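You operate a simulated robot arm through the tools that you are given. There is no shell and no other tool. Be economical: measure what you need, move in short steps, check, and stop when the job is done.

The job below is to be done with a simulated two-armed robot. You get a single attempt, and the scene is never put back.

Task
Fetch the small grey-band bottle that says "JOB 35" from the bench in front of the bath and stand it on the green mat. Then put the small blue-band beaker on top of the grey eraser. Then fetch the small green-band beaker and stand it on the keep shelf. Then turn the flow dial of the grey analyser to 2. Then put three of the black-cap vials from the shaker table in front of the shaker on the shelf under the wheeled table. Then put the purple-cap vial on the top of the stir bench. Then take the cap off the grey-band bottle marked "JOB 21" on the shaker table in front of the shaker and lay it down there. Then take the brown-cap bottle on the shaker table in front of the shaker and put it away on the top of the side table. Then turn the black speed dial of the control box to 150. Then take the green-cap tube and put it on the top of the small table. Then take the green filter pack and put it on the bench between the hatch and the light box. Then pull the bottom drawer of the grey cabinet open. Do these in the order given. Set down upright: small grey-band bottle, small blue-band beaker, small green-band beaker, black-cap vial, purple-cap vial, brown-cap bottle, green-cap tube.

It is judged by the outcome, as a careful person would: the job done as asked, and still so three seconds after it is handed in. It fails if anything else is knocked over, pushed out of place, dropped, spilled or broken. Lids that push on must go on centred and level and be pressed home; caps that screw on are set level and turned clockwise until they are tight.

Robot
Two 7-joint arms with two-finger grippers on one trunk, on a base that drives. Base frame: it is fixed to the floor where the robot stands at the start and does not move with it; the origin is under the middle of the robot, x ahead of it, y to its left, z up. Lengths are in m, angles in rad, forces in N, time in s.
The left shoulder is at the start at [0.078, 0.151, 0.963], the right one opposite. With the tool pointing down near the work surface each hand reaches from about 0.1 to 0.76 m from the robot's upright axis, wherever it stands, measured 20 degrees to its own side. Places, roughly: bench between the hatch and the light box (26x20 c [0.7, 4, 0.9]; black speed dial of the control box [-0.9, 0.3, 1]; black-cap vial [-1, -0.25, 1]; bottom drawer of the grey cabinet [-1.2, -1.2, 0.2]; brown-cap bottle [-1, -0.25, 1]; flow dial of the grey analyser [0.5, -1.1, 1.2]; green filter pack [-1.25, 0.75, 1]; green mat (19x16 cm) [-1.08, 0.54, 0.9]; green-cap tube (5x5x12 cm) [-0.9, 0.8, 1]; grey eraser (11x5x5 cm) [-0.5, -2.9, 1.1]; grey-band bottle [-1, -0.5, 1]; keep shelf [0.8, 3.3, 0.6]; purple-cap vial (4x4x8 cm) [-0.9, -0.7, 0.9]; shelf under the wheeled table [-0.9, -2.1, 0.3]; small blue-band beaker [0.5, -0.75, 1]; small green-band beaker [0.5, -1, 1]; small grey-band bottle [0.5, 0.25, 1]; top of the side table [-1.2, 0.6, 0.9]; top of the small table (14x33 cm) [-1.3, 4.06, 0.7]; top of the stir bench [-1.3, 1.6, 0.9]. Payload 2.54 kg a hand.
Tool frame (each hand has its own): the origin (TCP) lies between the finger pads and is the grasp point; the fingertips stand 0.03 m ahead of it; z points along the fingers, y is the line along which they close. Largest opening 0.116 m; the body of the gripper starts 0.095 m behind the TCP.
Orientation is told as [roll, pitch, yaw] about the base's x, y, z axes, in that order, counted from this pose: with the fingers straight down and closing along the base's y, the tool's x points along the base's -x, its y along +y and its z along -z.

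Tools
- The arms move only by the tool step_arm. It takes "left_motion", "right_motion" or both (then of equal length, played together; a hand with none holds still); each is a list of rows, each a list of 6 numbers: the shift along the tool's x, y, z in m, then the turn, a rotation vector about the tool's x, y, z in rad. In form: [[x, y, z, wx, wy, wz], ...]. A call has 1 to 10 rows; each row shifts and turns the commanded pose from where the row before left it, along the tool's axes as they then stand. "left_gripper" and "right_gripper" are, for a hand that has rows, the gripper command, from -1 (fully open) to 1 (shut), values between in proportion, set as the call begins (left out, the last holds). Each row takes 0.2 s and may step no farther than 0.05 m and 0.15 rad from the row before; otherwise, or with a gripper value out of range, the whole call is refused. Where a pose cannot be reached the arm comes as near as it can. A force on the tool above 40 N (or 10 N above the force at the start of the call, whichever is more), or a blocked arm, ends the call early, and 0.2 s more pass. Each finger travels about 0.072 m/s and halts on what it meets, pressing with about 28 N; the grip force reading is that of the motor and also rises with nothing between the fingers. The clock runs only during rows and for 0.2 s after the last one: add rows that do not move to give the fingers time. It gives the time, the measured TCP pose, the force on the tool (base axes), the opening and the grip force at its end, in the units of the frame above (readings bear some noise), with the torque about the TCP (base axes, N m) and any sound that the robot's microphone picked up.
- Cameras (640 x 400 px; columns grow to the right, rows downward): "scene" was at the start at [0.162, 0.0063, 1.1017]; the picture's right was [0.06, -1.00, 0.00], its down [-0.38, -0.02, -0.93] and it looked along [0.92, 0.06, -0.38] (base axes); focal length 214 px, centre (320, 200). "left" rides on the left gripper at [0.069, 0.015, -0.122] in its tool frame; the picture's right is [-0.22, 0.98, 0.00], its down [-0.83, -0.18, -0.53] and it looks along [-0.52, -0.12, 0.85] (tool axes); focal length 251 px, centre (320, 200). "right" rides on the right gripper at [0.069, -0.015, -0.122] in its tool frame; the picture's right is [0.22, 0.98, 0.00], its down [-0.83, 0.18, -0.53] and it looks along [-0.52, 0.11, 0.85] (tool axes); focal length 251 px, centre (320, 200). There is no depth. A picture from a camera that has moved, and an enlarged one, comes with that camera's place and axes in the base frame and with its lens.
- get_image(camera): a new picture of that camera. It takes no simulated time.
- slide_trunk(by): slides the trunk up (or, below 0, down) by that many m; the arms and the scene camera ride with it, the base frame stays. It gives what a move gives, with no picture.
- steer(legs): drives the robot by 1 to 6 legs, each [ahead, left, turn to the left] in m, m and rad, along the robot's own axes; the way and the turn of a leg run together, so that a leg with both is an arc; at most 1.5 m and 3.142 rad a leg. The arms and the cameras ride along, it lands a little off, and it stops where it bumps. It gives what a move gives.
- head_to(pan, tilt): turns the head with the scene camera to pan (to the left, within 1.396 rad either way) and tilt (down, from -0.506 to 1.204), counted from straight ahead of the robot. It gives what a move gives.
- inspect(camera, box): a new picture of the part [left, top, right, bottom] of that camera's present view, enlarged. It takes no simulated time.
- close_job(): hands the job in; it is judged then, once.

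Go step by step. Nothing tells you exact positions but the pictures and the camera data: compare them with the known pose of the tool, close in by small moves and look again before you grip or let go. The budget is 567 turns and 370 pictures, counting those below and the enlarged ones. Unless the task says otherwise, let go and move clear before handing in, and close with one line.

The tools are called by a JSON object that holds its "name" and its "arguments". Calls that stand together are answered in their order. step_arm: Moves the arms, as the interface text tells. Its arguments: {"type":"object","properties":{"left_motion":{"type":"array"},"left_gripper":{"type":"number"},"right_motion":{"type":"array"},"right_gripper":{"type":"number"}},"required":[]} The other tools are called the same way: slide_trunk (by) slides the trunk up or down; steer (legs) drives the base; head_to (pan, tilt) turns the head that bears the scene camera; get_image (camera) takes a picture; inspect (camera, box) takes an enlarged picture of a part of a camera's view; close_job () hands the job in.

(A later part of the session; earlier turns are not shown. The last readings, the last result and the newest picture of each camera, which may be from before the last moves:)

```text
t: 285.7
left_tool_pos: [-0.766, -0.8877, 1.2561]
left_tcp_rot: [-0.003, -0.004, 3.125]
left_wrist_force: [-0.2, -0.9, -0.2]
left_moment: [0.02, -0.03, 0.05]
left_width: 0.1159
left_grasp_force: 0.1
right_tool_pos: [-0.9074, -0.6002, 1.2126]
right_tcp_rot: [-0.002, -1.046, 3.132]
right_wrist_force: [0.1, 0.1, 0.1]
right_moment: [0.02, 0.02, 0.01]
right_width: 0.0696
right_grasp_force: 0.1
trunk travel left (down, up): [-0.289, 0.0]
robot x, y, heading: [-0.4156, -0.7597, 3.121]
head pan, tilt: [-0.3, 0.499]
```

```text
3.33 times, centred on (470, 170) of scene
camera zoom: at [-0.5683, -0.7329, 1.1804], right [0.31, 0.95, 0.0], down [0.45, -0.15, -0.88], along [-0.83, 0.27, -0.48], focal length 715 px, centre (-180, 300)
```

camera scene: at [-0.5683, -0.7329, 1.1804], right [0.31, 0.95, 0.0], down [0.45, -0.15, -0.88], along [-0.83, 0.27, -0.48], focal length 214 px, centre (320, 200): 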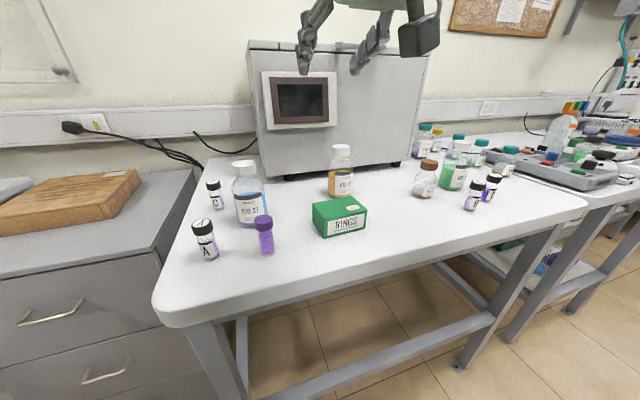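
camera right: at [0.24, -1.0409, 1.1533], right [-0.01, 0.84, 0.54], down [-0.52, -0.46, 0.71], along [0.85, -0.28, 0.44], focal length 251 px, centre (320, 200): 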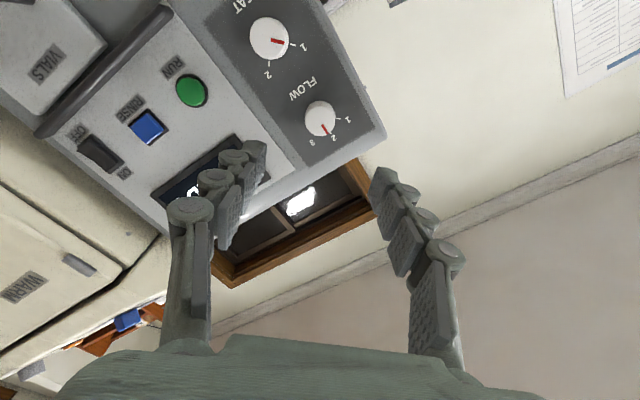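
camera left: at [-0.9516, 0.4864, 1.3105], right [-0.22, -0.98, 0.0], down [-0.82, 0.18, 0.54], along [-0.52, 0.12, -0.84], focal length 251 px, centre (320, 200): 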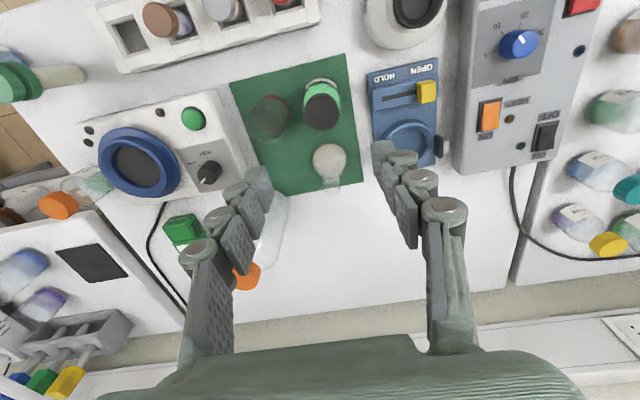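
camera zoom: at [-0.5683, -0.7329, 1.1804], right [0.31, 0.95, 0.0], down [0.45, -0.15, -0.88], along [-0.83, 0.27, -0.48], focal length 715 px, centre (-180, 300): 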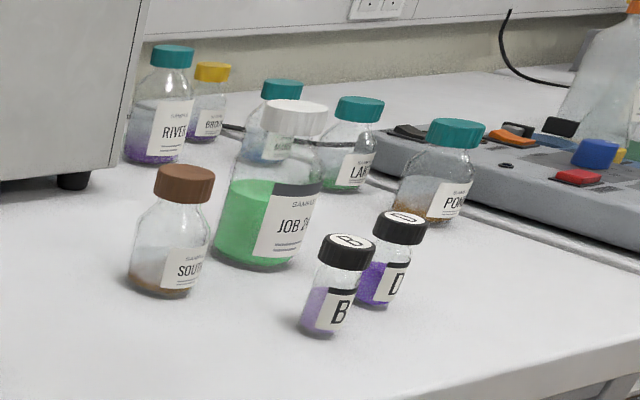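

Four black-cap vials: A at (-0.911,-0.833), C, B at (-0.896,-0.223), D at (-0.915,-0.141). I'll take A with the left hand and B with the right. First I'll shift right a little and tilt the left hand.

{"name": "steer", "arguments": {"legs": [[0, -0.13, 0.02]]}}

{"name": "step_arm", "arguments": {"left_motion": [[0.01, 0, -0.01, 0, -0.15, 0], [0, 0, 0, 0, -0.15, 0], [0, 0, 0, 0, -0.15, 0], [0, 0, 0, 0, -0.15, 0], [0, 0, 0, 0, -0.15, 0], [0, 0, 0, 0, -0.15, 0], [0, 0, 0, 0, -0.15, 0], [0, 0, 0, 0, 0, 0]], "left_gripper": -0.2}}

{"name": "get_image", "arguments": {"camera": "left"}}

{"name": "head_to", "arguments": {"pan": 0.3, "tilt": 0.5}}

{"name": "get_image", "arguments": {"camera": "scene"}}

```text
t: 287.6
left_tool_pos: [-0.7628, -0.7631, 1.2555]
left_tcp_rot: [-0.004, -0.004, -3.134]
left_wrist_force: [0.2, 0.8, 0.0]
left_moment: [0.0, -0.01, 0.0]
left_width: 0.1158
left_grasp_force: 0.0
right_tool_pos: [-0.9114, -0.4803, 1.2138]
right_tcp_rot: [0.0, -1.043, -3.127]
right_wrist_force: [-0.2, 0.6, 0.0]
right_moment: [0.01, 0.01, 0.01]
right_width: 0.0697
right_grasp_force: 0.0
trunk travel left (down, up): [-0.289, 0.0]
robot x, y, heading: [-0.4165, -0.6325, -3.133]
head pan, tilt: [-0.3, 0.499]
```

```text
t: 289.0
left_tool_pos: [-0.7554, -0.767, 1.2708]
left_tcp_rot: [-0.045, -0.899, -3.086]
left_wrist_force: [-2.9, -0.1, 3.2]
left_moment: [0.16, -0.66, 0.08]
left_width: 0.0695
left_grasp_force: 0.0
right_tool_pos: [-0.9112, -0.4813, 1.2139]
right_tcp_rot: [0.0, -1.043, -3.129]
right_wrist_force: [-0.2, -0.9, 0.4]
right_moment: [0.02, 0.02, 0.0]
right_width: 0.0695
right_grasp_force: 0.1
trunk travel left (down, up): [-0.289, 0.0]
robot x, y, heading: [-0.4181, -0.6292, -3.138]
head pan, tilt: [-0.3, 0.499]
stopped in row 7 (left hand): the force on the tool passed its limit at 65 N (the readings are from after the stop); the commanded pose is now the measured one
```

```text
224 pictures are left
camera left: at [-0.6162, -0.78, 1.2913], right [-0.11, -0.98, 0.14], down [-0.1, 0.15, 0.98], along [-0.99, 0.1, -0.11], focal length 251 px, centre (320, 200)
```

left: 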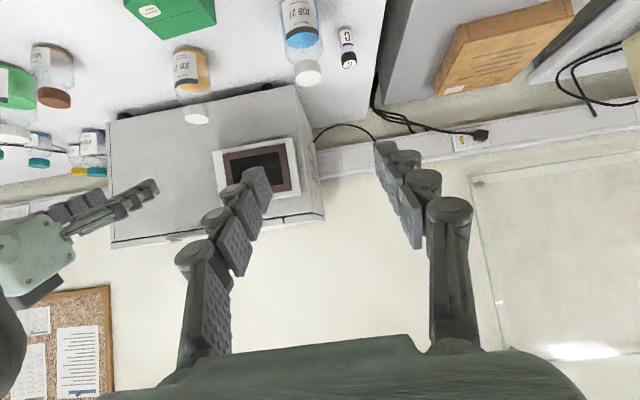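

```text
t: 290.0
left_tool_pos: [-0.7543, -0.7666, 1.2704]
left_tcp_rot: [-0.037, -0.898, -3.092]
left_wrist_force: [15.9, -45.2, -10.7]
left_moment: [1.24, 1.87, -6.38]
left_width: 0.0695
left_grasp_force: 0.0
right_tool_pos: [-0.9099, -0.4809, 1.214]
right_tcp_rot: [-0.002, -1.044, -3.127]
right_wrist_force: [0.6, -0.3, 0.6]
right_moment: [-0.01, 0.01, 0.03]
right_width: 0.0696
right_grasp_force: 0.2
trunk travel left (down, up): [-0.289, 0.0]
robot x, y, heading: [-0.4139, -0.632, -3.134]
head pan, tilt: [0.3, 0.499]
```

```text
223 pictures are left
camera scene: at [-0.5721, -0.6334, 1.1803], right [-0.03, 1.0, 0.0], down [0.48, 0.01, -0.88], along [-0.88, -0.02, -0.48], focal length 214 px, centre (320, 200)
```

scene: 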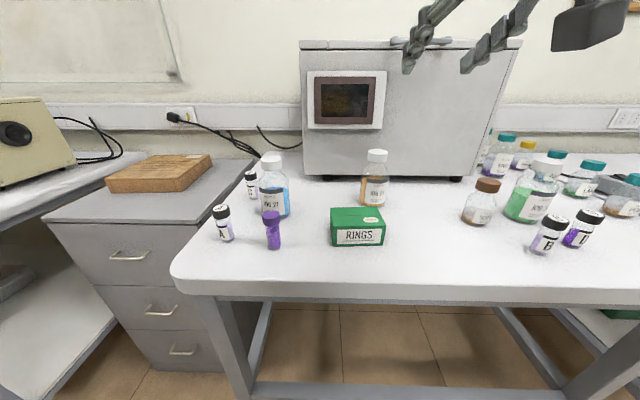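

The left wrist came against the robot's own head. I'll move the hand forward and outward to free it.

{"name": "step_arm", "arguments": {"left_motion": [[-0.015, 0.02, 0.02, 0, 0, 0], [-0.02, 0.02, 0.025, 0, 0, 0], [-0.02, 0.02, 0.025, 0, 0, 0], [0, 0, 0, 0, 0, 0]]}}

```text
t: 291.0
left_tool_pos: [-0.8425, -0.8276, 1.2712]
left_tcp_rot: [-0.043, -0.9, -3.088]
left_wrist_force: [0.7, 0.9, 0.1]
left_moment: [0.0, 0.01, 0.01]
left_width: 0.0694
left_grasp_force: 0.1
right_tool_pos: [-0.9113, -0.4795, 1.2135]
right_tcp_rot: [0.001, -1.043, -3.128]
right_wrist_force: [0.4, 0.3, 0.1]
right_moment: [-0.02, 0.01, 0.02]
right_width: 0.0697
right_grasp_force: 0.0
trunk travel left (down, up): [-0.289, 0.0]
robot x, y, heading: [-0.4153, -0.6311, -3.14]
head pan, tilt: [0.3, 0.499]
```

{"name": "step_arm", "arguments": {"left_motion": [[0, 0, 0, -0.003, -0.075, 0.014], [0, 0, 0, -0.004, -0.075, 0.0145], [0.0407, 0, 0.0234, 0, 0, 0], [0.0407, 0, 0.0234, 0, 0, 0], [0.0407, 0, 0.0234, 0, 0, 0], [0.0407, 0, 0.0234, 0, 0, 0], [0.0407, 0, 0.0234, 0, 0, 0], [0, 0, 0, 0, 0, 0]]}}

{"name": "get_image", "arguments": {"camera": "left"}}

{"name": "get_image", "arguments": {"camera": "scene"}}

```text
t: 292.8
left_tool_pos: [-0.8958, -0.8219, 1.0851]
left_tcp_rot: [0.003, -1.049, -3.136]
left_wrist_force: [-0.5, -0.2, 0.6]
left_moment: [0.0, 0.01, 0.0]
left_width: 0.0696
left_grasp_force: 0.0
left hand out of reach, approached as far as the arm can: row 5, 6, 7
right_tool_pos: [-0.9102, -0.4802, 1.2143]
right_tcp_rot: [-0.003, -1.042, -3.127]
right_wrist_force: [-0.7, 0.9, 0.3]
right_moment: [0.01, -0.01, 0.0]
right_width: 0.0694
right_grasp_force: 0.0
trunk travel left (down, up): [-0.289, 0.0]
robot x, y, heading: [-0.4127, -0.632, -3.137]
head pan, tilt: [0.3, 0.499]
```

```text
222 pictures are left
camera left: at [-0.755, -0.8359, 1.0859], right [-0.1, -0.98, 0.19], down [0.05, 0.18, 0.98], along [-0.99, 0.1, 0.03], focal length 251 px, centre (320, 200)
```

left: 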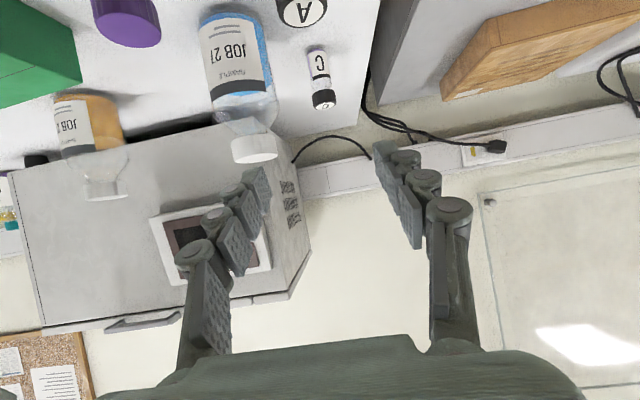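

```text
221 pictures are left
camera scene: at [-0.5677, -0.6584, 1.1804], right [-0.3, 0.95, 0.0], down [0.46, 0.14, -0.88], along [-0.84, -0.26, -0.48], focal length 214 px, centre (320, 200)
```

scene: 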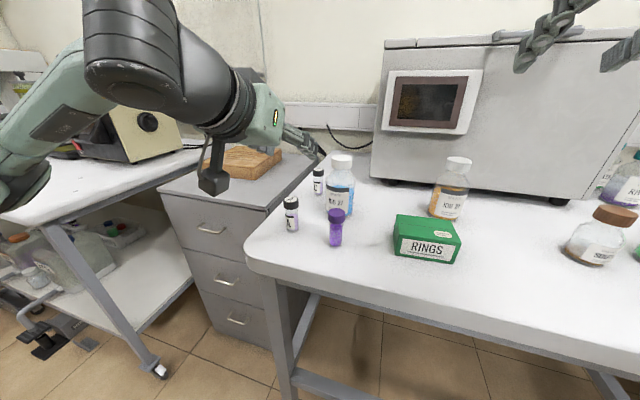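

The arm is too cramped this close, so I'll back up 0.13 m and then lower the hand.

{"name": "steer", "arguments": {"legs": [[-0.135, 0, 0]]}}

{"name": "step_arm", "arguments": {"left_motion": [[0.0347, 0.003, 0.02, 0, 0, 0], [0.0347, 0.003, 0.02, 0, 0, 0], [0.0347, 0.002, 0.02, 0, 0, 0], [0.017, 0, 0.01, 0, 0, 0], [0, 0, 0, 0, 0, 0]]}}

{"name": "get_image", "arguments": {"camera": "left"}}

{"name": "get_image", "arguments": {"camera": "scene"}}

```text
t: 294.1
left_tool_pos: [-0.7607, -0.8204, 1.0868]
left_tcp_rot: [0.004, -1.049, -3.135]
left_wrist_force: [0.3, 0.5, -0.4]
left_moment: [0.01, 0.02, 0.0]
left_width: 0.0693
left_grasp_force: 0.0
right_tool_pos: [-0.7765, -0.481, 1.2147]
right_tcp_rot: [-0.002, -1.045, -3.127]
right_wrist_force: [0.7, 0.4, -0.3]
right_moment: [0.03, -0.02, 0.01]
right_width: 0.0696
right_grasp_force: 0.1
trunk travel left (down, up): [-0.289, 0.0]
robot x, y, heading: [-0.2795, -0.6304, -3.138]
head pan, tilt: [0.3, 0.499]
```

```text
t: 295.3
left_tool_pos: [-0.8118, -0.8248, 0.9632]
left_tcp_rot: [0.004, -1.048, -3.133]
left_wrist_force: [0.7, 0.4, -0.1]
left_moment: [0.01, 0.02, 0.01]
left_width: 0.0695
left_grasp_force: 0.0
left hand out of reach, approached as far as the arm can: row 1, 2, 3, 4
right_tool_pos: [-0.7762, -0.479, 1.2137]
right_tcp_rot: [0.0, -1.044, -3.128]
right_wrist_force: [0.6, -0.9, 0.7]
right_moment: [0.0, -0.03, 0.02]
right_width: 0.0696
right_grasp_force: 0.1
trunk travel left (down, up): [-0.289, 0.0]
robot x, y, heading: [-0.2825, -0.6306, -3.132]
head pan, tilt: [0.3, 0.499]
```

```text
220 pictures are left
camera left: at [-0.67, -0.8397, 0.9648], right [-0.1, -0.98, 0.19], down [0.05, 0.18, 0.98], along [-0.99, 0.1, 0.03], focal length 251 px, centre (320, 200)
```

left: 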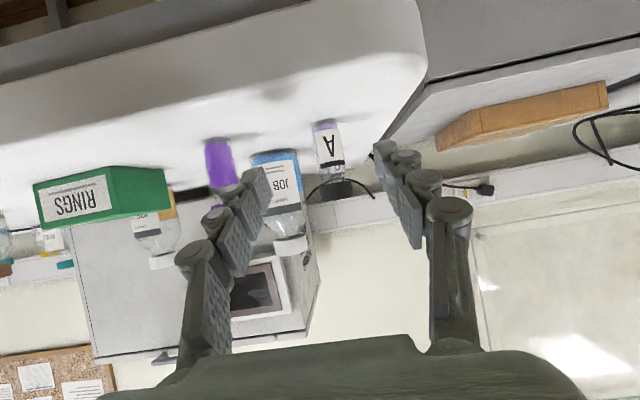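

```text
219 pictures are left
camera scene: at [-0.4339, -0.6576, 1.1804], right [-0.3, 0.95, 0.0], down [0.46, 0.14, -0.88], along [-0.84, -0.26, -0.48], focal length 214 px, centre (320, 200)
```

scene: 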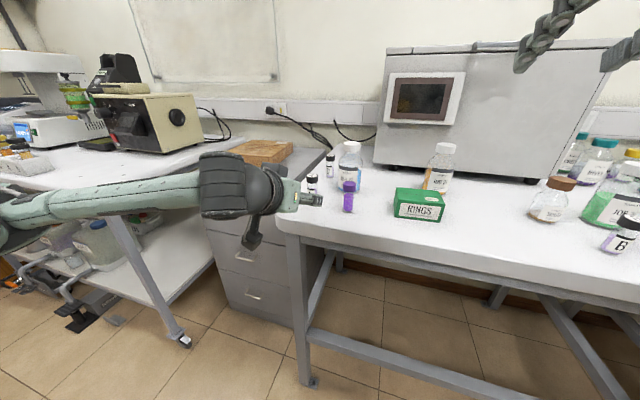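

{"name": "step_arm", "arguments": {"left_motion": [[-0.0338, 0, -0.0194, 0, 0, 0], [-0.0166, 0, 0.0289, 0, 0, 0], [-0.0166, 0, 0.0289, 0, 0, 0], [-0.0166, 0, 0.0289, 0, 0, 0], [0, 0, 0, 0, 0, 0]]}}

{"name": "get_image", "arguments": {"camera": "left"}}

```text
t: 296.5
left_tool_pos: [-0.9094, -0.8239, 1.0044]
left_tcp_rot: [0.003, -1.049, -3.137]
left_wrist_force: [0.9, 0.6, -1.0]
left_moment: [0.03, -0.03, 0.03]
left_width: 0.0693
left_grasp_force: 0.0
right_tool_pos: [-0.7756, -0.4788, 1.2146]
right_tcp_rot: [0.0, -1.044, -3.127]
right_wrist_force: [-1.2, 0.1, 0.6]
right_moment: [-0.01, -0.02, 0.01]
right_width: 0.0697
right_grasp_force: 0.0
trunk travel left (down, up): [-0.289, 0.0]
robot x, y, heading: [-0.2809, -0.631, -3.136]
head pan, tilt: [0.3, 0.499]
```

```text
218 pictures are left
camera left: at [-0.7689, -0.8373, 1.0045], right [-0.1, -0.98, 0.19], down [0.05, 0.18, 0.98], along [-0.99, 0.11, 0.03], focal length 251 px, centre (320, 200)
```

left: 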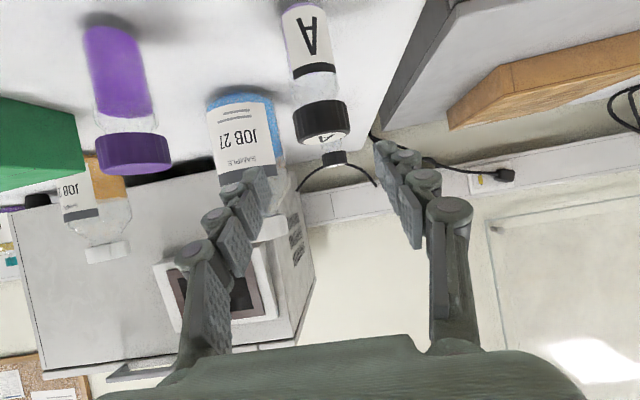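

{"name": "step_arm", "arguments": {"left_motion": [[-0.004, 0.006, 0.007, 0, 0, 0], [0.026, 0, 0.015, 0, 0, 0], [0.026, 0, 0.015, 0, 0, 0], [0, 0, 0, 0, 0, 0]]}}

{"name": "get_image", "arguments": {"camera": "left"}}

{"name": "inspect", "arguments": {"camera": "scene", "box": [240, 140, 400, 240]}}

```text
t: 297.5
left_tool_pos: [-0.9202, -0.829, 0.9423]
left_tcp_rot: [0.004, -1.048, -3.134]
left_wrist_force: [0.3, -0.3, 0.4]
left_moment: [-0.02, -0.03, -0.03]
left_width: 0.0696
left_grasp_force: 0.0
right_tool_pos: [-0.7761, -0.4799, 1.2137]
right_tcp_rot: [-0.002, -1.043, -3.129]
right_wrist_force: [0.4, 0.5, -0.3]
right_moment: [-0.01, -0.03, 0.0]
right_width: 0.0696
right_grasp_force: 0.0
trunk travel left (down, up): [-0.289, 0.0]
robot x, y, heading: [-0.2811, -0.6303, -3.14]
head pan, tilt: [0.3, 0.499]
```

```text
217 pictures are left
camera left: at [-0.7792, -0.8441, 0.9433], right [-0.1, -0.98, 0.19], down [0.05, 0.18, 0.98], along [-0.99, 0.1, 0.03], focal length 251 px, centre (320, 200)
```

left: 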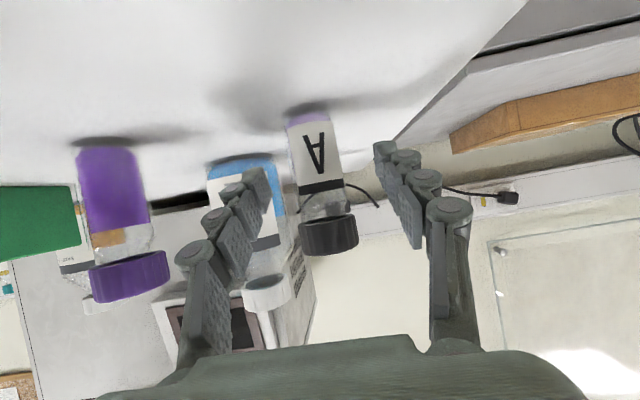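

```text
4.00 times, centred on (320, 190) of scene
camera zoom: at [-0.4338, -0.6575, 1.1804], right [-0.3, 0.95, 0.0], down [0.46, 0.14, -0.88], along [-0.84, -0.26, -0.48], focal length 858 px, centre (320, 240)
```

zoom: 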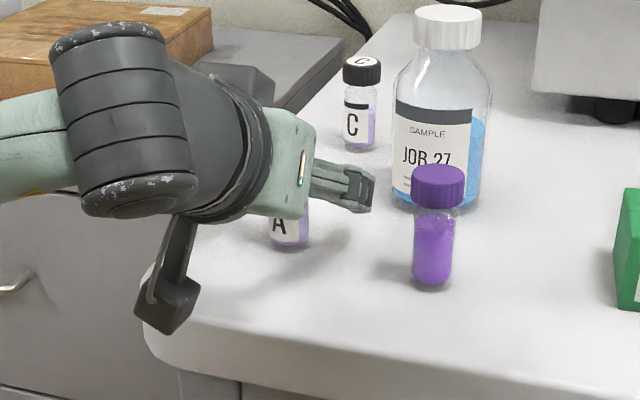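

{"name": "step_arm", "arguments": {"left_motion": [[-0.001, 0, 0.007, 0, 0, 0], [0, 0, 0, 0, 0, 0], [0, 0, 0, 0, 0, 0], [0, 0, 0, 0, 0, 0], [0, 0, 0, 0, 0, 0]], "left_gripper": 1}}

{"name": "get_image", "arguments": {"camera": "left"}}

```text
t: 298.7
left_tool_pos: [-0.9256, -0.8291, 0.9411]
left_tcp_rot: [0.002, -1.047, -3.135]
left_wrist_force: [-0.6, 0.0, 0.2]
left_moment: [-0.01, -0.03, -0.01]
left_width: 0.0271
left_grasp_force: 28.1
right_tool_pos: [-0.7766, -0.4806, 1.2134]
right_tcp_rot: [-0.002, -1.043, -3.127]
right_wrist_force: [-0.5, 0.2, -0.1]
right_moment: [0.0, -0.01, 0.01]
right_width: 0.0694
right_grasp_force: 0.1
trunk travel left (down, up): [-0.289, 0.0]
robot x, y, heading: [-0.2838, -0.6278, -3.134]
head pan, tilt: [0.3, 0.499]
```

```text
215 pictures are left
camera left: at [-0.7858, -0.8442, 0.9417], right [-0.1, -0.98, 0.19], down [0.05, 0.18, 0.98], along [-0.99, 0.1, 0.03], focal length 251 px, centre (320, 200)
```

left: 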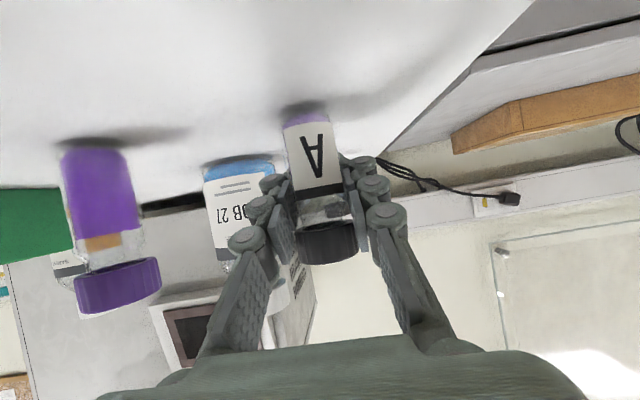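

Vial A is gripped. Lifting it.

{"name": "step_arm", "arguments": {"left_motion": [[-0.0087, 0, -0.005, 0, 0, 0], [-0.026, 0, -0.015, 0, 0, 0], [-0.0347, 0, -0.02, 0, 0, 0], [-0.0347, 0, -0.02, 0, 0, 0], [-0.0347, 0, -0.02, 0, 0, 0], [0, 0, 0, 0, 0, 0]]}}

{"name": "get_image", "arguments": {"camera": "scene"}}

```text
t: 300.1
left_tool_pos: [-0.9239, -0.8305, 1.1014]
left_tcp_rot: [0.005, -1.048, -3.134]
left_wrist_force: [1.0, 0.1, -0.9]
left_moment: [0.01, -0.03, -0.01]
left_width: 0.0273
left_grasp_force: 27.8
right_tool_pos: [-0.7768, -0.4792, 1.2132]
right_tcp_rot: [-0.002, -1.043, -3.128]
right_wrist_force: [-0.3, 0.5, 0.2]
right_moment: [-0.01, 0.01, 0.01]
right_width: 0.0697
right_grasp_force: 0.1
trunk travel left (down, up): [-0.289, 0.0]
robot x, y, heading: [-0.2784, -0.6292, -3.137]
head pan, tilt: [0.3, 0.499]
```

```text
214 pictures are left
camera scene: at [-0.434, -0.6577, 1.1803], right [-0.3, 0.95, 0.0], down [0.46, 0.14, -0.88], along [-0.84, -0.26, -0.48], focal length 214 px, centre (320, 200)
```

scene: 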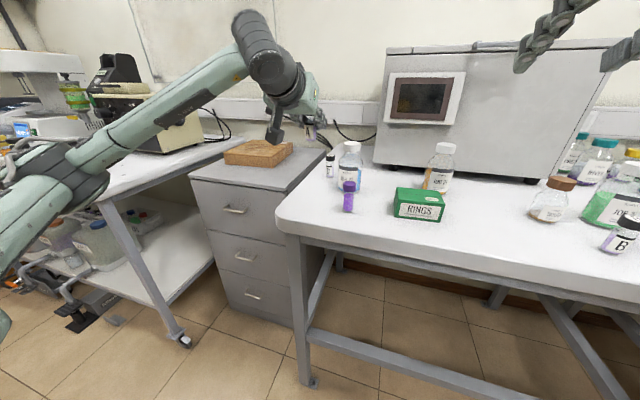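

{"name": "steer", "arguments": {"legs": [[0, -0.21, 0]]}}

{"name": "head_to", "arguments": {"pan": -0.3, "tilt": 0.5}}

{"name": "get_image", "arguments": {"camera": "scene"}}

```text
t: 302.8
left_tool_pos: [-0.9245, -0.6214, 1.101]
left_tcp_rot: [0.004, -1.047, -3.134]
left_wrist_force: [-0.4, -0.4, 1.0]
left_moment: [0.0, 0.01, 0.02]
left_width: 0.027
left_grasp_force: 28.0
right_tool_pos: [-0.7776, -0.2691, 1.2137]
right_tcp_rot: [0.001, -1.044, -3.128]
right_wrist_force: [0.4, -0.1, 0.1]
right_moment: [-0.04, 0.01, 0.01]
right_width: 0.0696
right_grasp_force: 0.2
trunk travel left (down, up): [-0.289, 0.0]
robot x, y, heading: [-0.2826, -0.4218, -3.13]
head pan, tilt: [0.3, 0.499]
```

```text
t: 303.8
left_tool_pos: [-0.9245, -0.6196, 1.1005]
left_tcp_rot: [0.005, -1.047, -3.133]
left_wrist_force: [-0.3, -0.1, -0.3]
left_moment: [0.02, 0.03, 0.0]
left_width: 0.0272
left_grasp_force: 28.0
right_tool_pos: [-0.7776, -0.27, 1.214]
right_tcp_rot: [-0.002, -1.045, -3.129]
right_wrist_force: [0.1, 0.2, 0.9]
right_moment: [0.02, 0.0, 0.03]
right_width: 0.0696
right_grasp_force: 0.1
trunk travel left (down, up): [-0.289, 0.0]
robot x, y, heading: [-0.2851, -0.4179, -3.138]
head pan, tilt: [-0.3, 0.499]
```

```text
213 pictures are left
camera scene: at [-0.4354, -0.3939, 1.1804], right [0.29, 0.96, 0.0], down [0.46, -0.14, -0.88], along [-0.84, 0.25, -0.48], focal length 214 px, centre (320, 200)
```

scene: 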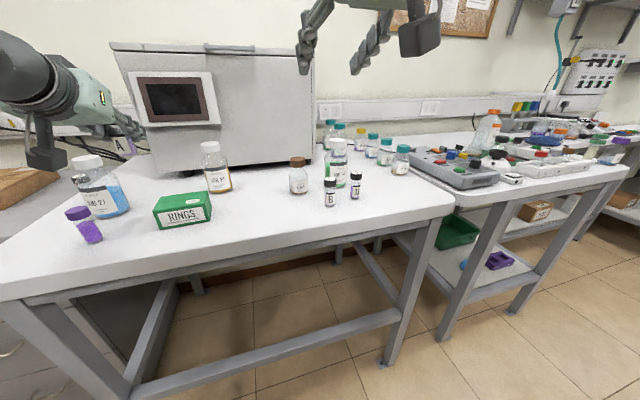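

{"name": "step_arm", "arguments": {"right_motion": [[0.0208, -0.006, 0.034, 0, 0, 0], [0.0208, -0.006, 0.034, 0, 0, 0], [0.0208, -0.007, 0.034, 0, 0, 0], [0.0208, -0.007, 0.034, 0, 0, 0], [0.0208, -0.007, 0.034, 0, 0, 0], [0.0208, -0.007, 0.034, 0, 0, 0], [0, 0, 0, 0, 0, 0]]}}

{"name": "get_image", "arguments": {"camera": "right"}}

{"name": "inspect", "arguments": {"camera": "scene", "box": [260, 110, 420, 230]}}

```text
t: 305.4
left_tool_pos: [-0.9247, -0.6207, 1.1001]
left_tcp_rot: [0.004, -1.049, -3.134]
left_wrist_force: [-0.7, -0.2, -0.4]
left_moment: [0.01, 0.04, 0.01]
left_width: 0.0271
left_grasp_force: 27.8
right_tool_pos: [-0.8929, -0.2353, 1.0054]
right_tcp_rot: [-0.002, -1.044, -3.128]
right_wrist_force: [-0.3, 0.8, -0.6]
right_moment: [-0.01, 0.01, 0.0]
right_width: 0.0696
right_grasp_force: 0.0
trunk travel left (down, up): [-0.289, 0.0]
robot x, y, heading: [-0.283, -0.4204, -3.138]
head pan, tilt: [-0.3, 0.499]
```

```text
212 pictures are left
camera right: at [-0.7532, -0.2172, 1.007], right [0.12, -0.97, -0.19], down [0.05, -0.18, 0.98], along [-0.99, -0.13, 0.03], focal length 251 px, centre (320, 200)
```

right: 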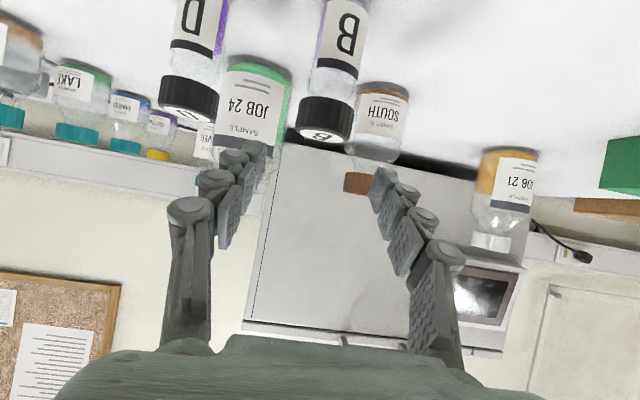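

```text
3.33 times, centred on (340, 170) of scene
camera zoom: at [-0.4351, -0.3939, 1.1804], right [0.29, 0.96, 0.0], down [0.46, -0.14, -0.88], along [-0.84, 0.25, -0.48], focal length 715 px, centre (253, 300)
```

zoom: 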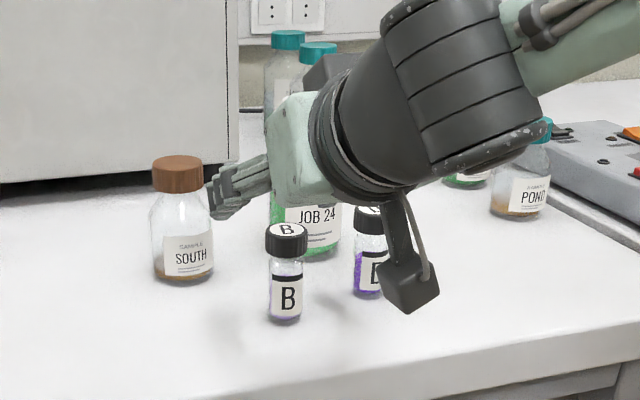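

{"name": "step_arm", "arguments": {"right_motion": [[-0.005, -0.004, 0.009, 0, 0, 0], [0.0277, 0, 0.016, 0, 0, 0], [0.0277, 0, 0.016, 0, 0, 0], [0, 0, 0, 0, 0, 0]]}}

{"name": "get_image", "arguments": {"camera": "right"}}

{"name": "inspect", "arguments": {"camera": "scene", "box": [260, 110, 420, 230]}}

```text
t: 306.4
left_tool_pos: [-0.9247, -0.6217, 1.1004]
left_tcp_rot: [0.004, -1.047, -3.133]
left_wrist_force: [-0.7, -1.0, -0.6]
left_moment: [-0.02, 0.0, 0.03]
left_width: 0.027
left_grasp_force: 28.0
right_tool_pos: [-0.8998, -0.2296, 0.9382]
right_tcp_rot: [0.001, -1.043, -3.127]
right_wrist_force: [0.8, 0.3, 0.0]
right_moment: [0.01, -0.01, -0.02]
right_width: 0.0699
right_grasp_force: 0.1
trunk travel left (down, up): [-0.289, 0.0]
robot x, y, heading: [-0.2804, -0.4168, -3.132]
head pan, tilt: [-0.3, 0.499]
```

```text
210 pictures are left
camera right: at [-0.761, -0.2124, 0.9397], right [0.12, -0.98, -0.19], down [0.05, -0.18, 0.98], along [-0.99, -0.13, 0.03], focal length 251 px, centre (320, 200)
```

right: 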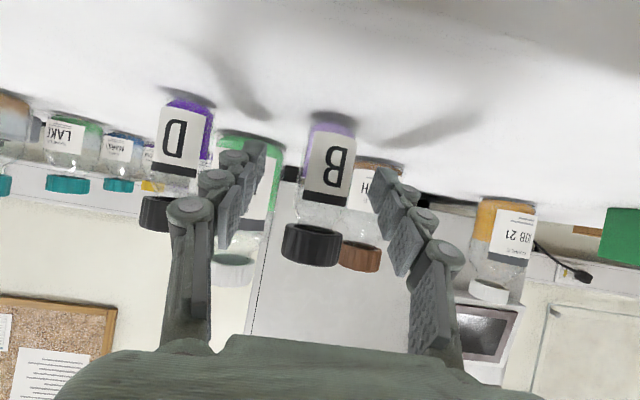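

```text
3.33 times, centred on (340, 170) of scene
camera zoom: at [-0.4353, -0.3939, 1.1804], right [0.29, 0.96, 0.0], down [0.46, -0.14, -0.88], along [-0.84, 0.25, -0.48], focal length 715 px, centre (253, 300)
```

zoom: 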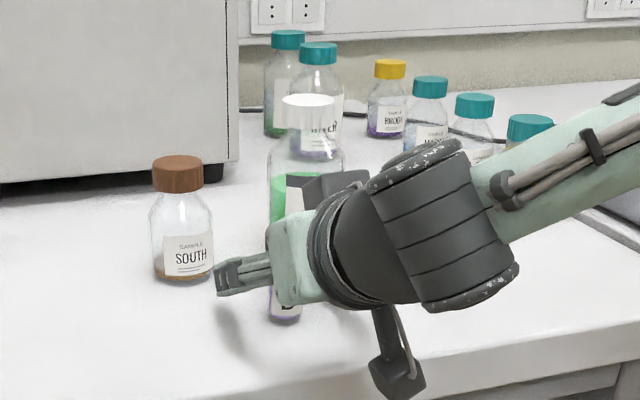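

{"name": "step_arm", "arguments": {"right_motion": [[0, 0.002, 0, 0, 0, 0], [0, 0, 0, 0, 0, 0], [0, 0, 0, 0, 0, 0], [0, 0, 0, 0, 0, 0], [0, 0, 0, 0, 0, 0]], "right_gripper": 1}}

{"name": "step_arm", "arguments": {"right_motion": [[-0.0087, 0, -0.005, 0, 0, 0], [-0.026, 0, -0.015, 0, 0, 0], [-0.0347, 0, -0.02, 0, 0, 0], [-0.0347, 0, -0.02, 0, 0, 0], [-0.0347, 0, -0.02, 0, 0, 0], [0, 0, 0, 0, 0, 0]]}}

{"name": "get_image", "arguments": {"camera": "scene"}}

```text
t: 307.6
left_tool_pos: [-0.9245, -0.6202, 1.1]
left_tcp_rot: [0.004, -1.047, -3.132]
left_wrist_force: [0.3, -0.4, -0.6]
left_moment: [-0.01, 0.01, -0.04]
left_width: 0.0271
left_grasp_force: 27.7
right_tool_pos: [-0.9011, -0.2305, 0.9379]
right_tcp_rot: [-0.003, -1.043, -3.127]
right_wrist_force: [-0.3, -0.7, 0.8]
right_moment: [-0.02, 0.02, 0.02]
right_width: 0.0254
right_grasp_force: 27.6
trunk travel left (down, up): [-0.289, 0.0]
robot x, y, heading: [-0.2819, -0.4196, -3.137]
head pan, tilt: [-0.3, 0.499]
```

```text
t: 309.0
left_tool_pos: [-0.9259, -0.6209, 1.1009]
left_tcp_rot: [0.003, -1.048, -3.133]
left_wrist_force: [-1.0, -0.1, -0.2]
left_moment: [0.0, 0.0, -0.01]
left_width: 0.0271
left_grasp_force: 28.1
right_tool_pos: [-0.9022, -0.2292, 1.0985]
right_tcp_rot: [-0.001, -1.045, -3.127]
right_wrist_force: [-0.2, 0.6, 0.2]
right_moment: [-0.03, 0.04, -0.02]
right_width: 0.0252
right_grasp_force: 28.6
trunk travel left (down, up): [-0.289, 0.0]
robot x, y, heading: [-0.2805, -0.418, -3.135]
head pan, tilt: [-0.3, 0.499]
```

```text
208 pictures are left
camera scene: at [-0.4356, -0.3937, 1.1803], right [0.29, 0.96, 0.0], down [0.46, -0.14, -0.88], along [-0.84, 0.25, -0.48], focal length 214 px, centre (320, 200)
```

scene: 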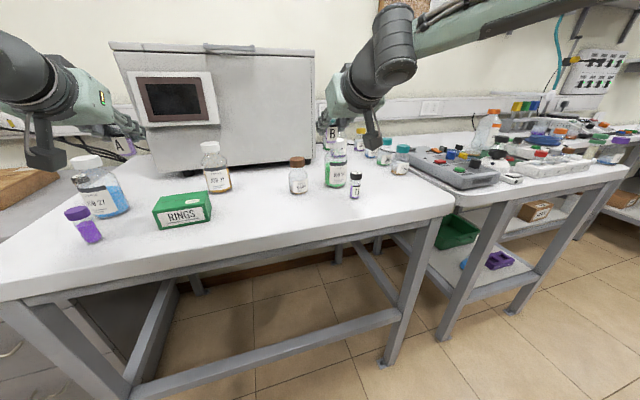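

Both vials are in hand. I'll back up to clear the benches and drive left along the aisle to the wheeled table.

{"name": "steer", "arguments": {"legs": [[-0.22, 0, 0], [0, 1.2, 0]]}}

{"name": "head_to", "arguments": {"pan": 0.2, "tilt": 0.6}}

{"name": "get_image", "arguments": {"camera": "scene"}}

```text
t: 322.0
left_tool_pos: [-0.7408, -1.7931, 1.1008]
left_tcp_rot: [0.001, -1.048, 3.104]
left_wrist_force: [0.0, -0.5, -1.6]
left_moment: [-0.01, -0.02, 0.03]
left_width: 0.0274
left_grasp_force: 27.9
right_tool_pos: [-0.7007, -1.4032, 1.0982]
right_tcp_rot: [-0.002, -1.044, 3.108]
right_wrist_force: [0.5, -0.3, -1.1]
right_moment: [-0.03, -0.04, 0.06]
right_width: 0.0254
right_grasp_force: 28.2
trunk travel left (down, up): [-0.289, 0.0]
robot x, y, heading: [-0.0923, -1.6236, 3.103]
head pan, tilt: [-0.3, 0.499]
```

```text
t: 323.0
left_tool_pos: [-0.7415, -1.7921, 1.1013]
left_tcp_rot: [0.004, -1.047, 3.104]
left_wrist_force: [0.1, 0.0, 0.0]
left_moment: [0.04, 0.06, 0.02]
left_width: 0.0271
left_grasp_force: 28.0
right_tool_pos: [-0.7011, -1.4031, 1.0988]
right_tcp_rot: [-0.001, -1.044, 3.112]
right_wrist_force: [-0.6, 0.8, 0.0]
right_moment: [-0.04, -0.01, -0.02]
right_width: 0.0252
right_grasp_force: 28.4
trunk travel left (down, up): [-0.289, 0.0]
robot x, y, heading: [-0.0869, -1.621, 3.102]
head pan, tilt: [0.201, 0.6]
```

```text
207 pictures are left
camera scene: at [-0.2432, -1.6326, 1.1713], right [-0.16, 0.99, 0.0], down [0.56, 0.09, -0.83], along [-0.81, -0.13, -0.56], focal length 214 px, centre (320, 200)
```

scene: 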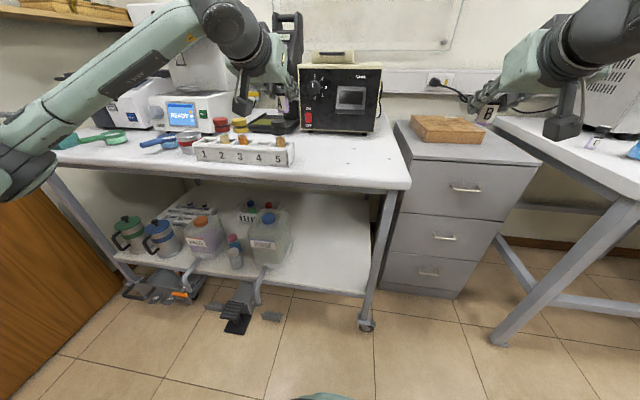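

The shelf's right part is free, around (-0.9, -1.65). I'll back up to clear the table edge, lower the trunk, then lower both hands.

{"name": "steer", "arguments": {"legs": [[-0.12, 0, 0.03]]}}

{"name": "slide_trunk", "arguments": {"by": -0.28}}

{"name": "head_to", "arguments": {"pan": 0.0, "tilt": 0.6}}

{"name": "get_image", "arguments": {"camera": "scene"}}

```text
t: 324.2
left_tool_pos: [-0.6174, -1.8136, 1.1015]
left_tcp_rot: [0.002, -1.048, 3.135]
left_wrist_force: [0.1, 0.6, 0.7]
left_moment: [0.02, 0.01, 0.03]
left_width: 0.0272
left_grasp_force: 27.8
right_tool_pos: [-0.5882, -1.4246, 1.0988]
right_tcp_rot: [-0.002, -1.047, 3.138]
right_wrist_force: [-0.1, -0.6, -0.7]
right_moment: [0.03, -0.02, 0.0]
right_width: 0.0253
right_grasp_force: 28.0
trunk travel left (down, up): [-0.289, 0.0]
robot x, y, heading: [0.0295, -1.6211, 3.13]
head pan, tilt: [0.201, 0.6]
```

```text
t: 327.0
left_tool_pos: [-0.6175, -1.8158, 0.8224]
left_tcp_rot: [0.001, -1.047, 3.135]
left_wrist_force: [-0.4, 0.2, -0.4]
left_moment: [-0.01, 0.02, 0.05]
left_width: 0.0272
left_grasp_force: 27.7
right_tool_pos: [-0.589, -1.4246, 0.8186]
right_tcp_rot: [-0.001, -1.044, 3.14]
right_wrist_force: [0.6, -0.6, -1.4]
right_moment: [0.0, -0.02, 0.02]
right_width: 0.0251
right_grasp_force: 28.6
trunk travel left (down, up): [-0.009, 0.28]
robot x, y, heading: [0.0285, -1.623, 3.136]
head pan, tilt: [0.201, 0.6]
```

```text
t: 327.8
left_tool_pos: [-0.617, -1.8157, 0.8212]
left_tcp_rot: [0.005, -1.047, 3.134]
left_wrist_force: [0.0, 0.5, -0.6]
left_moment: [0.0, 0.0, 0.0]
left_width: 0.0274
left_grasp_force: 28.3
right_tool_pos: [-0.5897, -1.4237, 0.8172]
right_tcp_rot: [-0.001, -1.044, 3.14]
right_wrist_force: [-1.4, -0.5, 0.3]
right_moment: [0.01, -0.05, 0.0]
right_width: 0.0251
right_grasp_force: 27.7
trunk travel left (down, up): [-0.009, 0.28]
robot x, y, heading: [0.0265, -1.6265, 3.136]
head pan, tilt: [0.0, 0.6]
```

```text
206 pictures are left
camera scene: at [-0.1273, -1.6226, 0.8913], right [0.01, 1.0, 0.0], down [0.56, -0.01, -0.83], along [-0.82, 0.01, -0.56], focal length 214 px, centre (320, 200)
```

scene: 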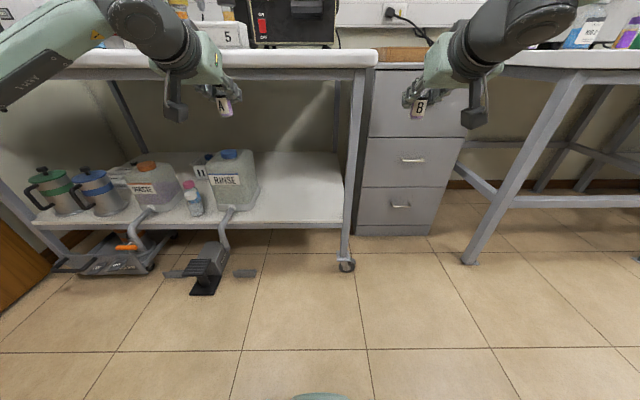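

{"name": "steer", "arguments": {"legs": [[0, -0.045, 0]]}}

{"name": "step_arm", "arguments": {"left_motion": [[0.0407, 0, 0.0234, 0, 0, 0], [0.0407, 0, 0.0234, 0, 0, 0], [0.0407, 0, 0.0234, 0, 0, 0], [0.0407, 0, 0.0234, 0, 0, 0], [0.0407, 0, 0.0234, 0, 0, 0], [0.0407, 0, 0.0234, 0, 0, 0], [0, 0, 0, 0, 0, 0]]}}

{"name": "get_image", "arguments": {"camera": "left"}}

{"name": "get_image", "arguments": {"camera": "scene"}}

```text
t: 328.9
left_tool_pos: [-0.6175, -1.7702, 0.8204]
left_tcp_rot: [0.003, -1.048, 3.134]
left_wrist_force: [0.0, -0.3, -0.9]
left_moment: [0.0, -0.02, 0.0]
left_width: 0.0271
left_grasp_force: 28.0
right_tool_pos: [-0.5891, -1.3782, 0.8182]
right_tcp_rot: [-0.003, -1.045, 3.142]
right_wrist_force: [-0.5, 0.6, 0.2]
right_moment: [0.0, -0.02, -0.01]
right_width: 0.0251
right_grasp_force: 27.8
trunk travel left (down, up): [-0.009, 0.28]
robot x, y, heading: [0.0311, -1.5776, 3.137]
head pan, tilt: [0.0, 0.6]
```

```text
t: 330.5
left_tool_pos: [-0.6193, -1.772, 0.5552]
left_tcp_rot: [0.002, -1.051, 3.137]
left_wrist_force: [0.9, -0.1, -0.7]
left_moment: [-0.01, 0.01, -0.01]
left_width: 0.027
left_grasp_force: 28.2
left hand out of reach, approached as far as the arm can: row 6
right_tool_pos: [-0.589, -1.378, 0.8184]
right_tcp_rot: [0.0, -1.042, 3.142]
right_wrist_force: [0.0, -0.1, 0.6]
right_moment: [0.03, 0.01, 0.0]
right_width: 0.0251
right_grasp_force: 28.3
trunk travel left (down, up): [-0.009, 0.28]
robot x, y, heading: [0.0288, -1.58, 3.131]
head pan, tilt: [0.0, 0.6]
```

```text
205 pictures are left
camera left: at [-0.4782, -1.7887, 0.5549], right [-0.11, -0.98, 0.19], down [0.05, 0.18, 0.98], along [-0.99, 0.12, 0.03], focal length 251 px, centre (320, 200)
```

left: 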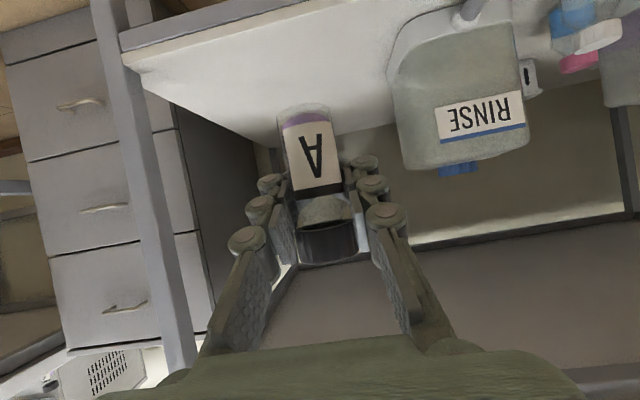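

```text
204 pictures are left
camera scene: at [-0.1268, -1.577, 0.8913], right [0.01, 1.0, 0.0], down [0.56, -0.01, -0.83], along [-0.83, 0.01, -0.56], focal length 214 px, centre (320, 200)
```

scene: 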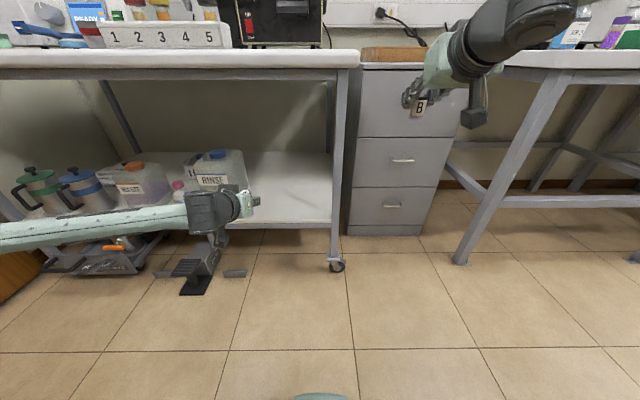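

{"name": "step_arm", "arguments": {"left_motion": [[0.009, 0, 0.0378, 0, 0, 0], [0.009, 0, 0.0378, 0, 0, 0], [0, 0, 0, 0, 0, 0]]}}

```text
t: 331.3
left_tool_pos: [-0.6451, -1.7755, 0.5358]
left_tcp_rot: [-0.021, -1.043, 3.143]
left_wrist_force: [0.0, -0.2, -0.6]
left_moment: [-0.01, 0.02, -0.02]
left_width: 0.0273
left_grasp_force: 27.6
left hand out of reach, approached as far as the arm can: row 1, 2
right_tool_pos: [-0.5886, -1.379, 0.8185]
right_tcp_rot: [-0.002, -1.042, 3.14]
right_wrist_force: [0.1, -0.2, -0.6]
right_moment: [0.0, 0.01, 0.0]
right_width: 0.0251
right_grasp_force: 28.2
trunk travel left (down, up): [-0.009, 0.28]
robot x, y, heading: [0.0312, -1.5787, 3.134]
head pan, tilt: [0.0, 0.6]
```

The low reach is limited with this steep tilt. I'll test whether a flatter tilt lets the left hand reach lower, pulling it back from the table edge meanwhile (vials are capped).

{"name": "step_arm", "arguments": {"left_motion": [[0.01, 0, -0.0173, 0, 0.14, 0], [0.01, 0, -0.0173, 0, 0.14, 0], [0.015, 0, -0.014, 0, 0.14, 0], [0.018, 0, -0.01, 0, 0.14, 0], [0.02, 0, -0.005, 0, 0.14, 0], [0, 0, 0, 0, 0, 0]]}}

{"name": "step_arm", "arguments": {"left_motion": [[0.0137, 0, 0.0376, 0, 0, 0], [0.0137, 0, 0.0376, 0, 0, 0], [0.0137, 0, 0.0376, 0, 0, 0], [0, 0, 0, 0, 0, 0]]}}

```text
t: 332.7
left_tool_pos: [-0.5466, -1.7778, 0.5283]
left_tcp_rot: [0.003, -0.345, 3.136]
left_wrist_force: [0.3, -0.8, -0.1]
left_moment: [0.01, -0.02, -0.02]
left_width: 0.0271
left_grasp_force: 27.8
right_tool_pos: [-0.5881, -1.3781, 0.8184]
right_tcp_rot: [-0.001, -1.043, 3.142]
right_wrist_force: [0.4, 0.2, -0.7]
right_moment: [0.01, 0.0, 0.0]
right_width: 0.0251
right_grasp_force: 28.5
trunk travel left (down, up): [-0.009, 0.28]
robot x, y, heading: [0.0314, -1.581, 3.13]
head pan, tilt: [0.0, 0.6]
```

```text
t: 333.7
left_tool_pos: [-0.5445, -1.7784, 0.4093]
left_tcp_rot: [0.002, -0.347, 3.137]
left_wrist_force: [0.3, 0.2, -0.5]
left_moment: [0.0, 0.02, 0.01]
left_width: 0.027
left_grasp_force: 27.9
right_tool_pos: [-0.5883, -1.3788, 0.819]
right_tcp_rot: [-0.001, -1.045, 3.142]
right_wrist_force: [0.1, 0.3, 0.1]
right_moment: [-0.01, -0.01, -0.04]
right_width: 0.0251
right_grasp_force: 27.9
trunk travel left (down, up): [-0.009, 0.28]
robot x, y, heading: [0.0282, -1.577, 3.134]
head pan, tilt: [0.0, 0.6]
```

A 20° tilt reaches the shelf height. The vials must be re-gripped at that tilt, so I'll return to the shaker table, set both down, and pick them up again.

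{"name": "step_arm", "arguments": {"left_motion": [[-0.0137, 0, -0.0376, 0, 0, 0], [-0.0137, 0, -0.0376, 0, 0, 0], [-0.0137, 0, -0.0376, 0, 0, 0], [-0.0137, 0, -0.0376, 0, 0, 0], [0, 0, 0, 0, 0, 0]]}}

{"name": "slide_trunk", "arguments": {"by": 0.288}}

{"name": "steer", "arguments": {"legs": [[0, -0.98, 0]]}}

{"name": "head_to", "arguments": {"pan": 0.0, "tilt": 0.5}}

{"name": "get_image", "arguments": {"camera": "scene"}}

```text
t: 334.9
left_tool_pos: [-0.545, -1.7781, 0.5691]
left_tcp_rot: [0.0, -0.348, 3.137]
left_wrist_force: [0.3, 0.3, -0.1]
left_moment: [-0.01, 0.02, 0.01]
left_width: 0.0269
left_grasp_force: 28.1
right_tool_pos: [-0.589, -1.3785, 0.8191]
right_tcp_rot: [0.001, -1.042, 3.14]
right_wrist_force: [-0.1, -0.6, -1.0]
right_moment: [0.01, 0.04, -0.04]
right_width: 0.025
right_grasp_force: 27.8
trunk travel left (down, up): [-0.009, 0.28]
robot x, y, heading: [0.0306, -1.5804, 3.134]
head pan, tilt: [0.0, 0.6]
```

```text
t: 337.7
left_tool_pos: [-0.5453, -1.778, 0.8489]
left_tcp_rot: [0.002, -0.349, 3.136]
left_wrist_force: [-0.1, -0.4, -0.6]
left_moment: [0.03, -0.02, 0.01]
left_width: 0.0272
left_grasp_force: 27.9
right_tool_pos: [-0.5891, -1.3794, 1.0982]
right_tcp_rot: [-0.001, -1.043, 3.141]
right_wrist_force: [0.8, -0.5, -1.0]
right_moment: [0.0, -0.01, 0.01]
right_width: 0.0251
right_grasp_force: 27.8
right hand out of reach, approached as far as the arm can: row 1
trunk travel left (down, up): [-0.289, 0.0]
robot x, y, heading: [0.0292, -1.5809, 3.134]
head pan, tilt: [0.0, 0.6]
```

```text
t: 347.6
left_tool_pos: [-0.5273, -0.767, 0.8484]
left_tcp_rot: [0.002, -0.346, 3.105]
left_wrist_force: [-0.1, 1.0, -1.2]
left_moment: [0.01, -0.01, 0.0]
left_width: 0.0273
left_grasp_force: 28.4
right_tool_pos: [-0.5574, -0.3663, 1.0978]
right_tcp_rot: [-0.001, -1.045, 3.109]
right_wrist_force: [0.4, -0.4, 0.2]
right_moment: [0.0, 0.0, 0.01]
right_width: 0.0253
right_grasp_force: 27.9
trunk travel left (down, up): [-0.289, 0.0]
robot x, y, heading: [0.053, -0.5894, 3.1]
head pan, tilt: [0.0, 0.6]
```

```text
t: 348.2
left_tool_pos: [-0.5268, -0.7674, 0.8486]
left_tcp_rot: [0.002, -0.347, 3.105]
left_wrist_force: [0.1, -0.9, -1.2]
left_moment: [-0.01, 0.0, 0.03]
left_width: 0.0269
left_grasp_force: 28.1
right_tool_pos: [-0.5573, -0.3658, 1.0981]
right_tcp_rot: [-0.001, -1.044, 3.108]
right_wrist_force: [-0.3, -0.3, -1.0]
right_moment: [0.01, -0.03, 0.0]
right_width: 0.025
right_grasp_force: 28.1
trunk travel left (down, up): [-0.289, 0.0]
robot x, y, heading: [0.0516, -0.587, 3.101]
head pan, tilt: [0.0, 0.499]
```

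```text
203 pictures are left
camera scene: at [-0.1042, -0.58, 1.1804], right [0.04, 1.0, 0.0], down [0.48, -0.02, -0.88], along [-0.88, 0.04, -0.48], focal length 214 px, centre (320, 200)
```

scene: 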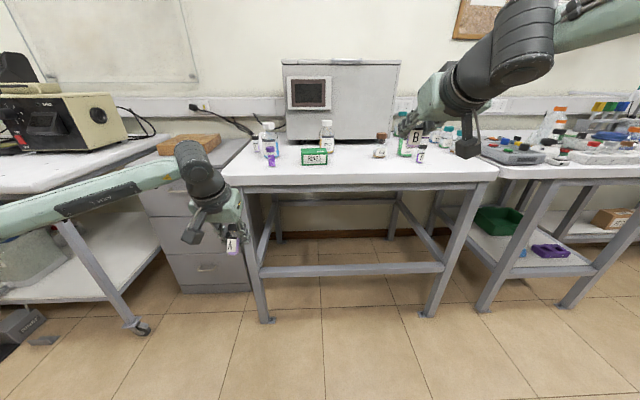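

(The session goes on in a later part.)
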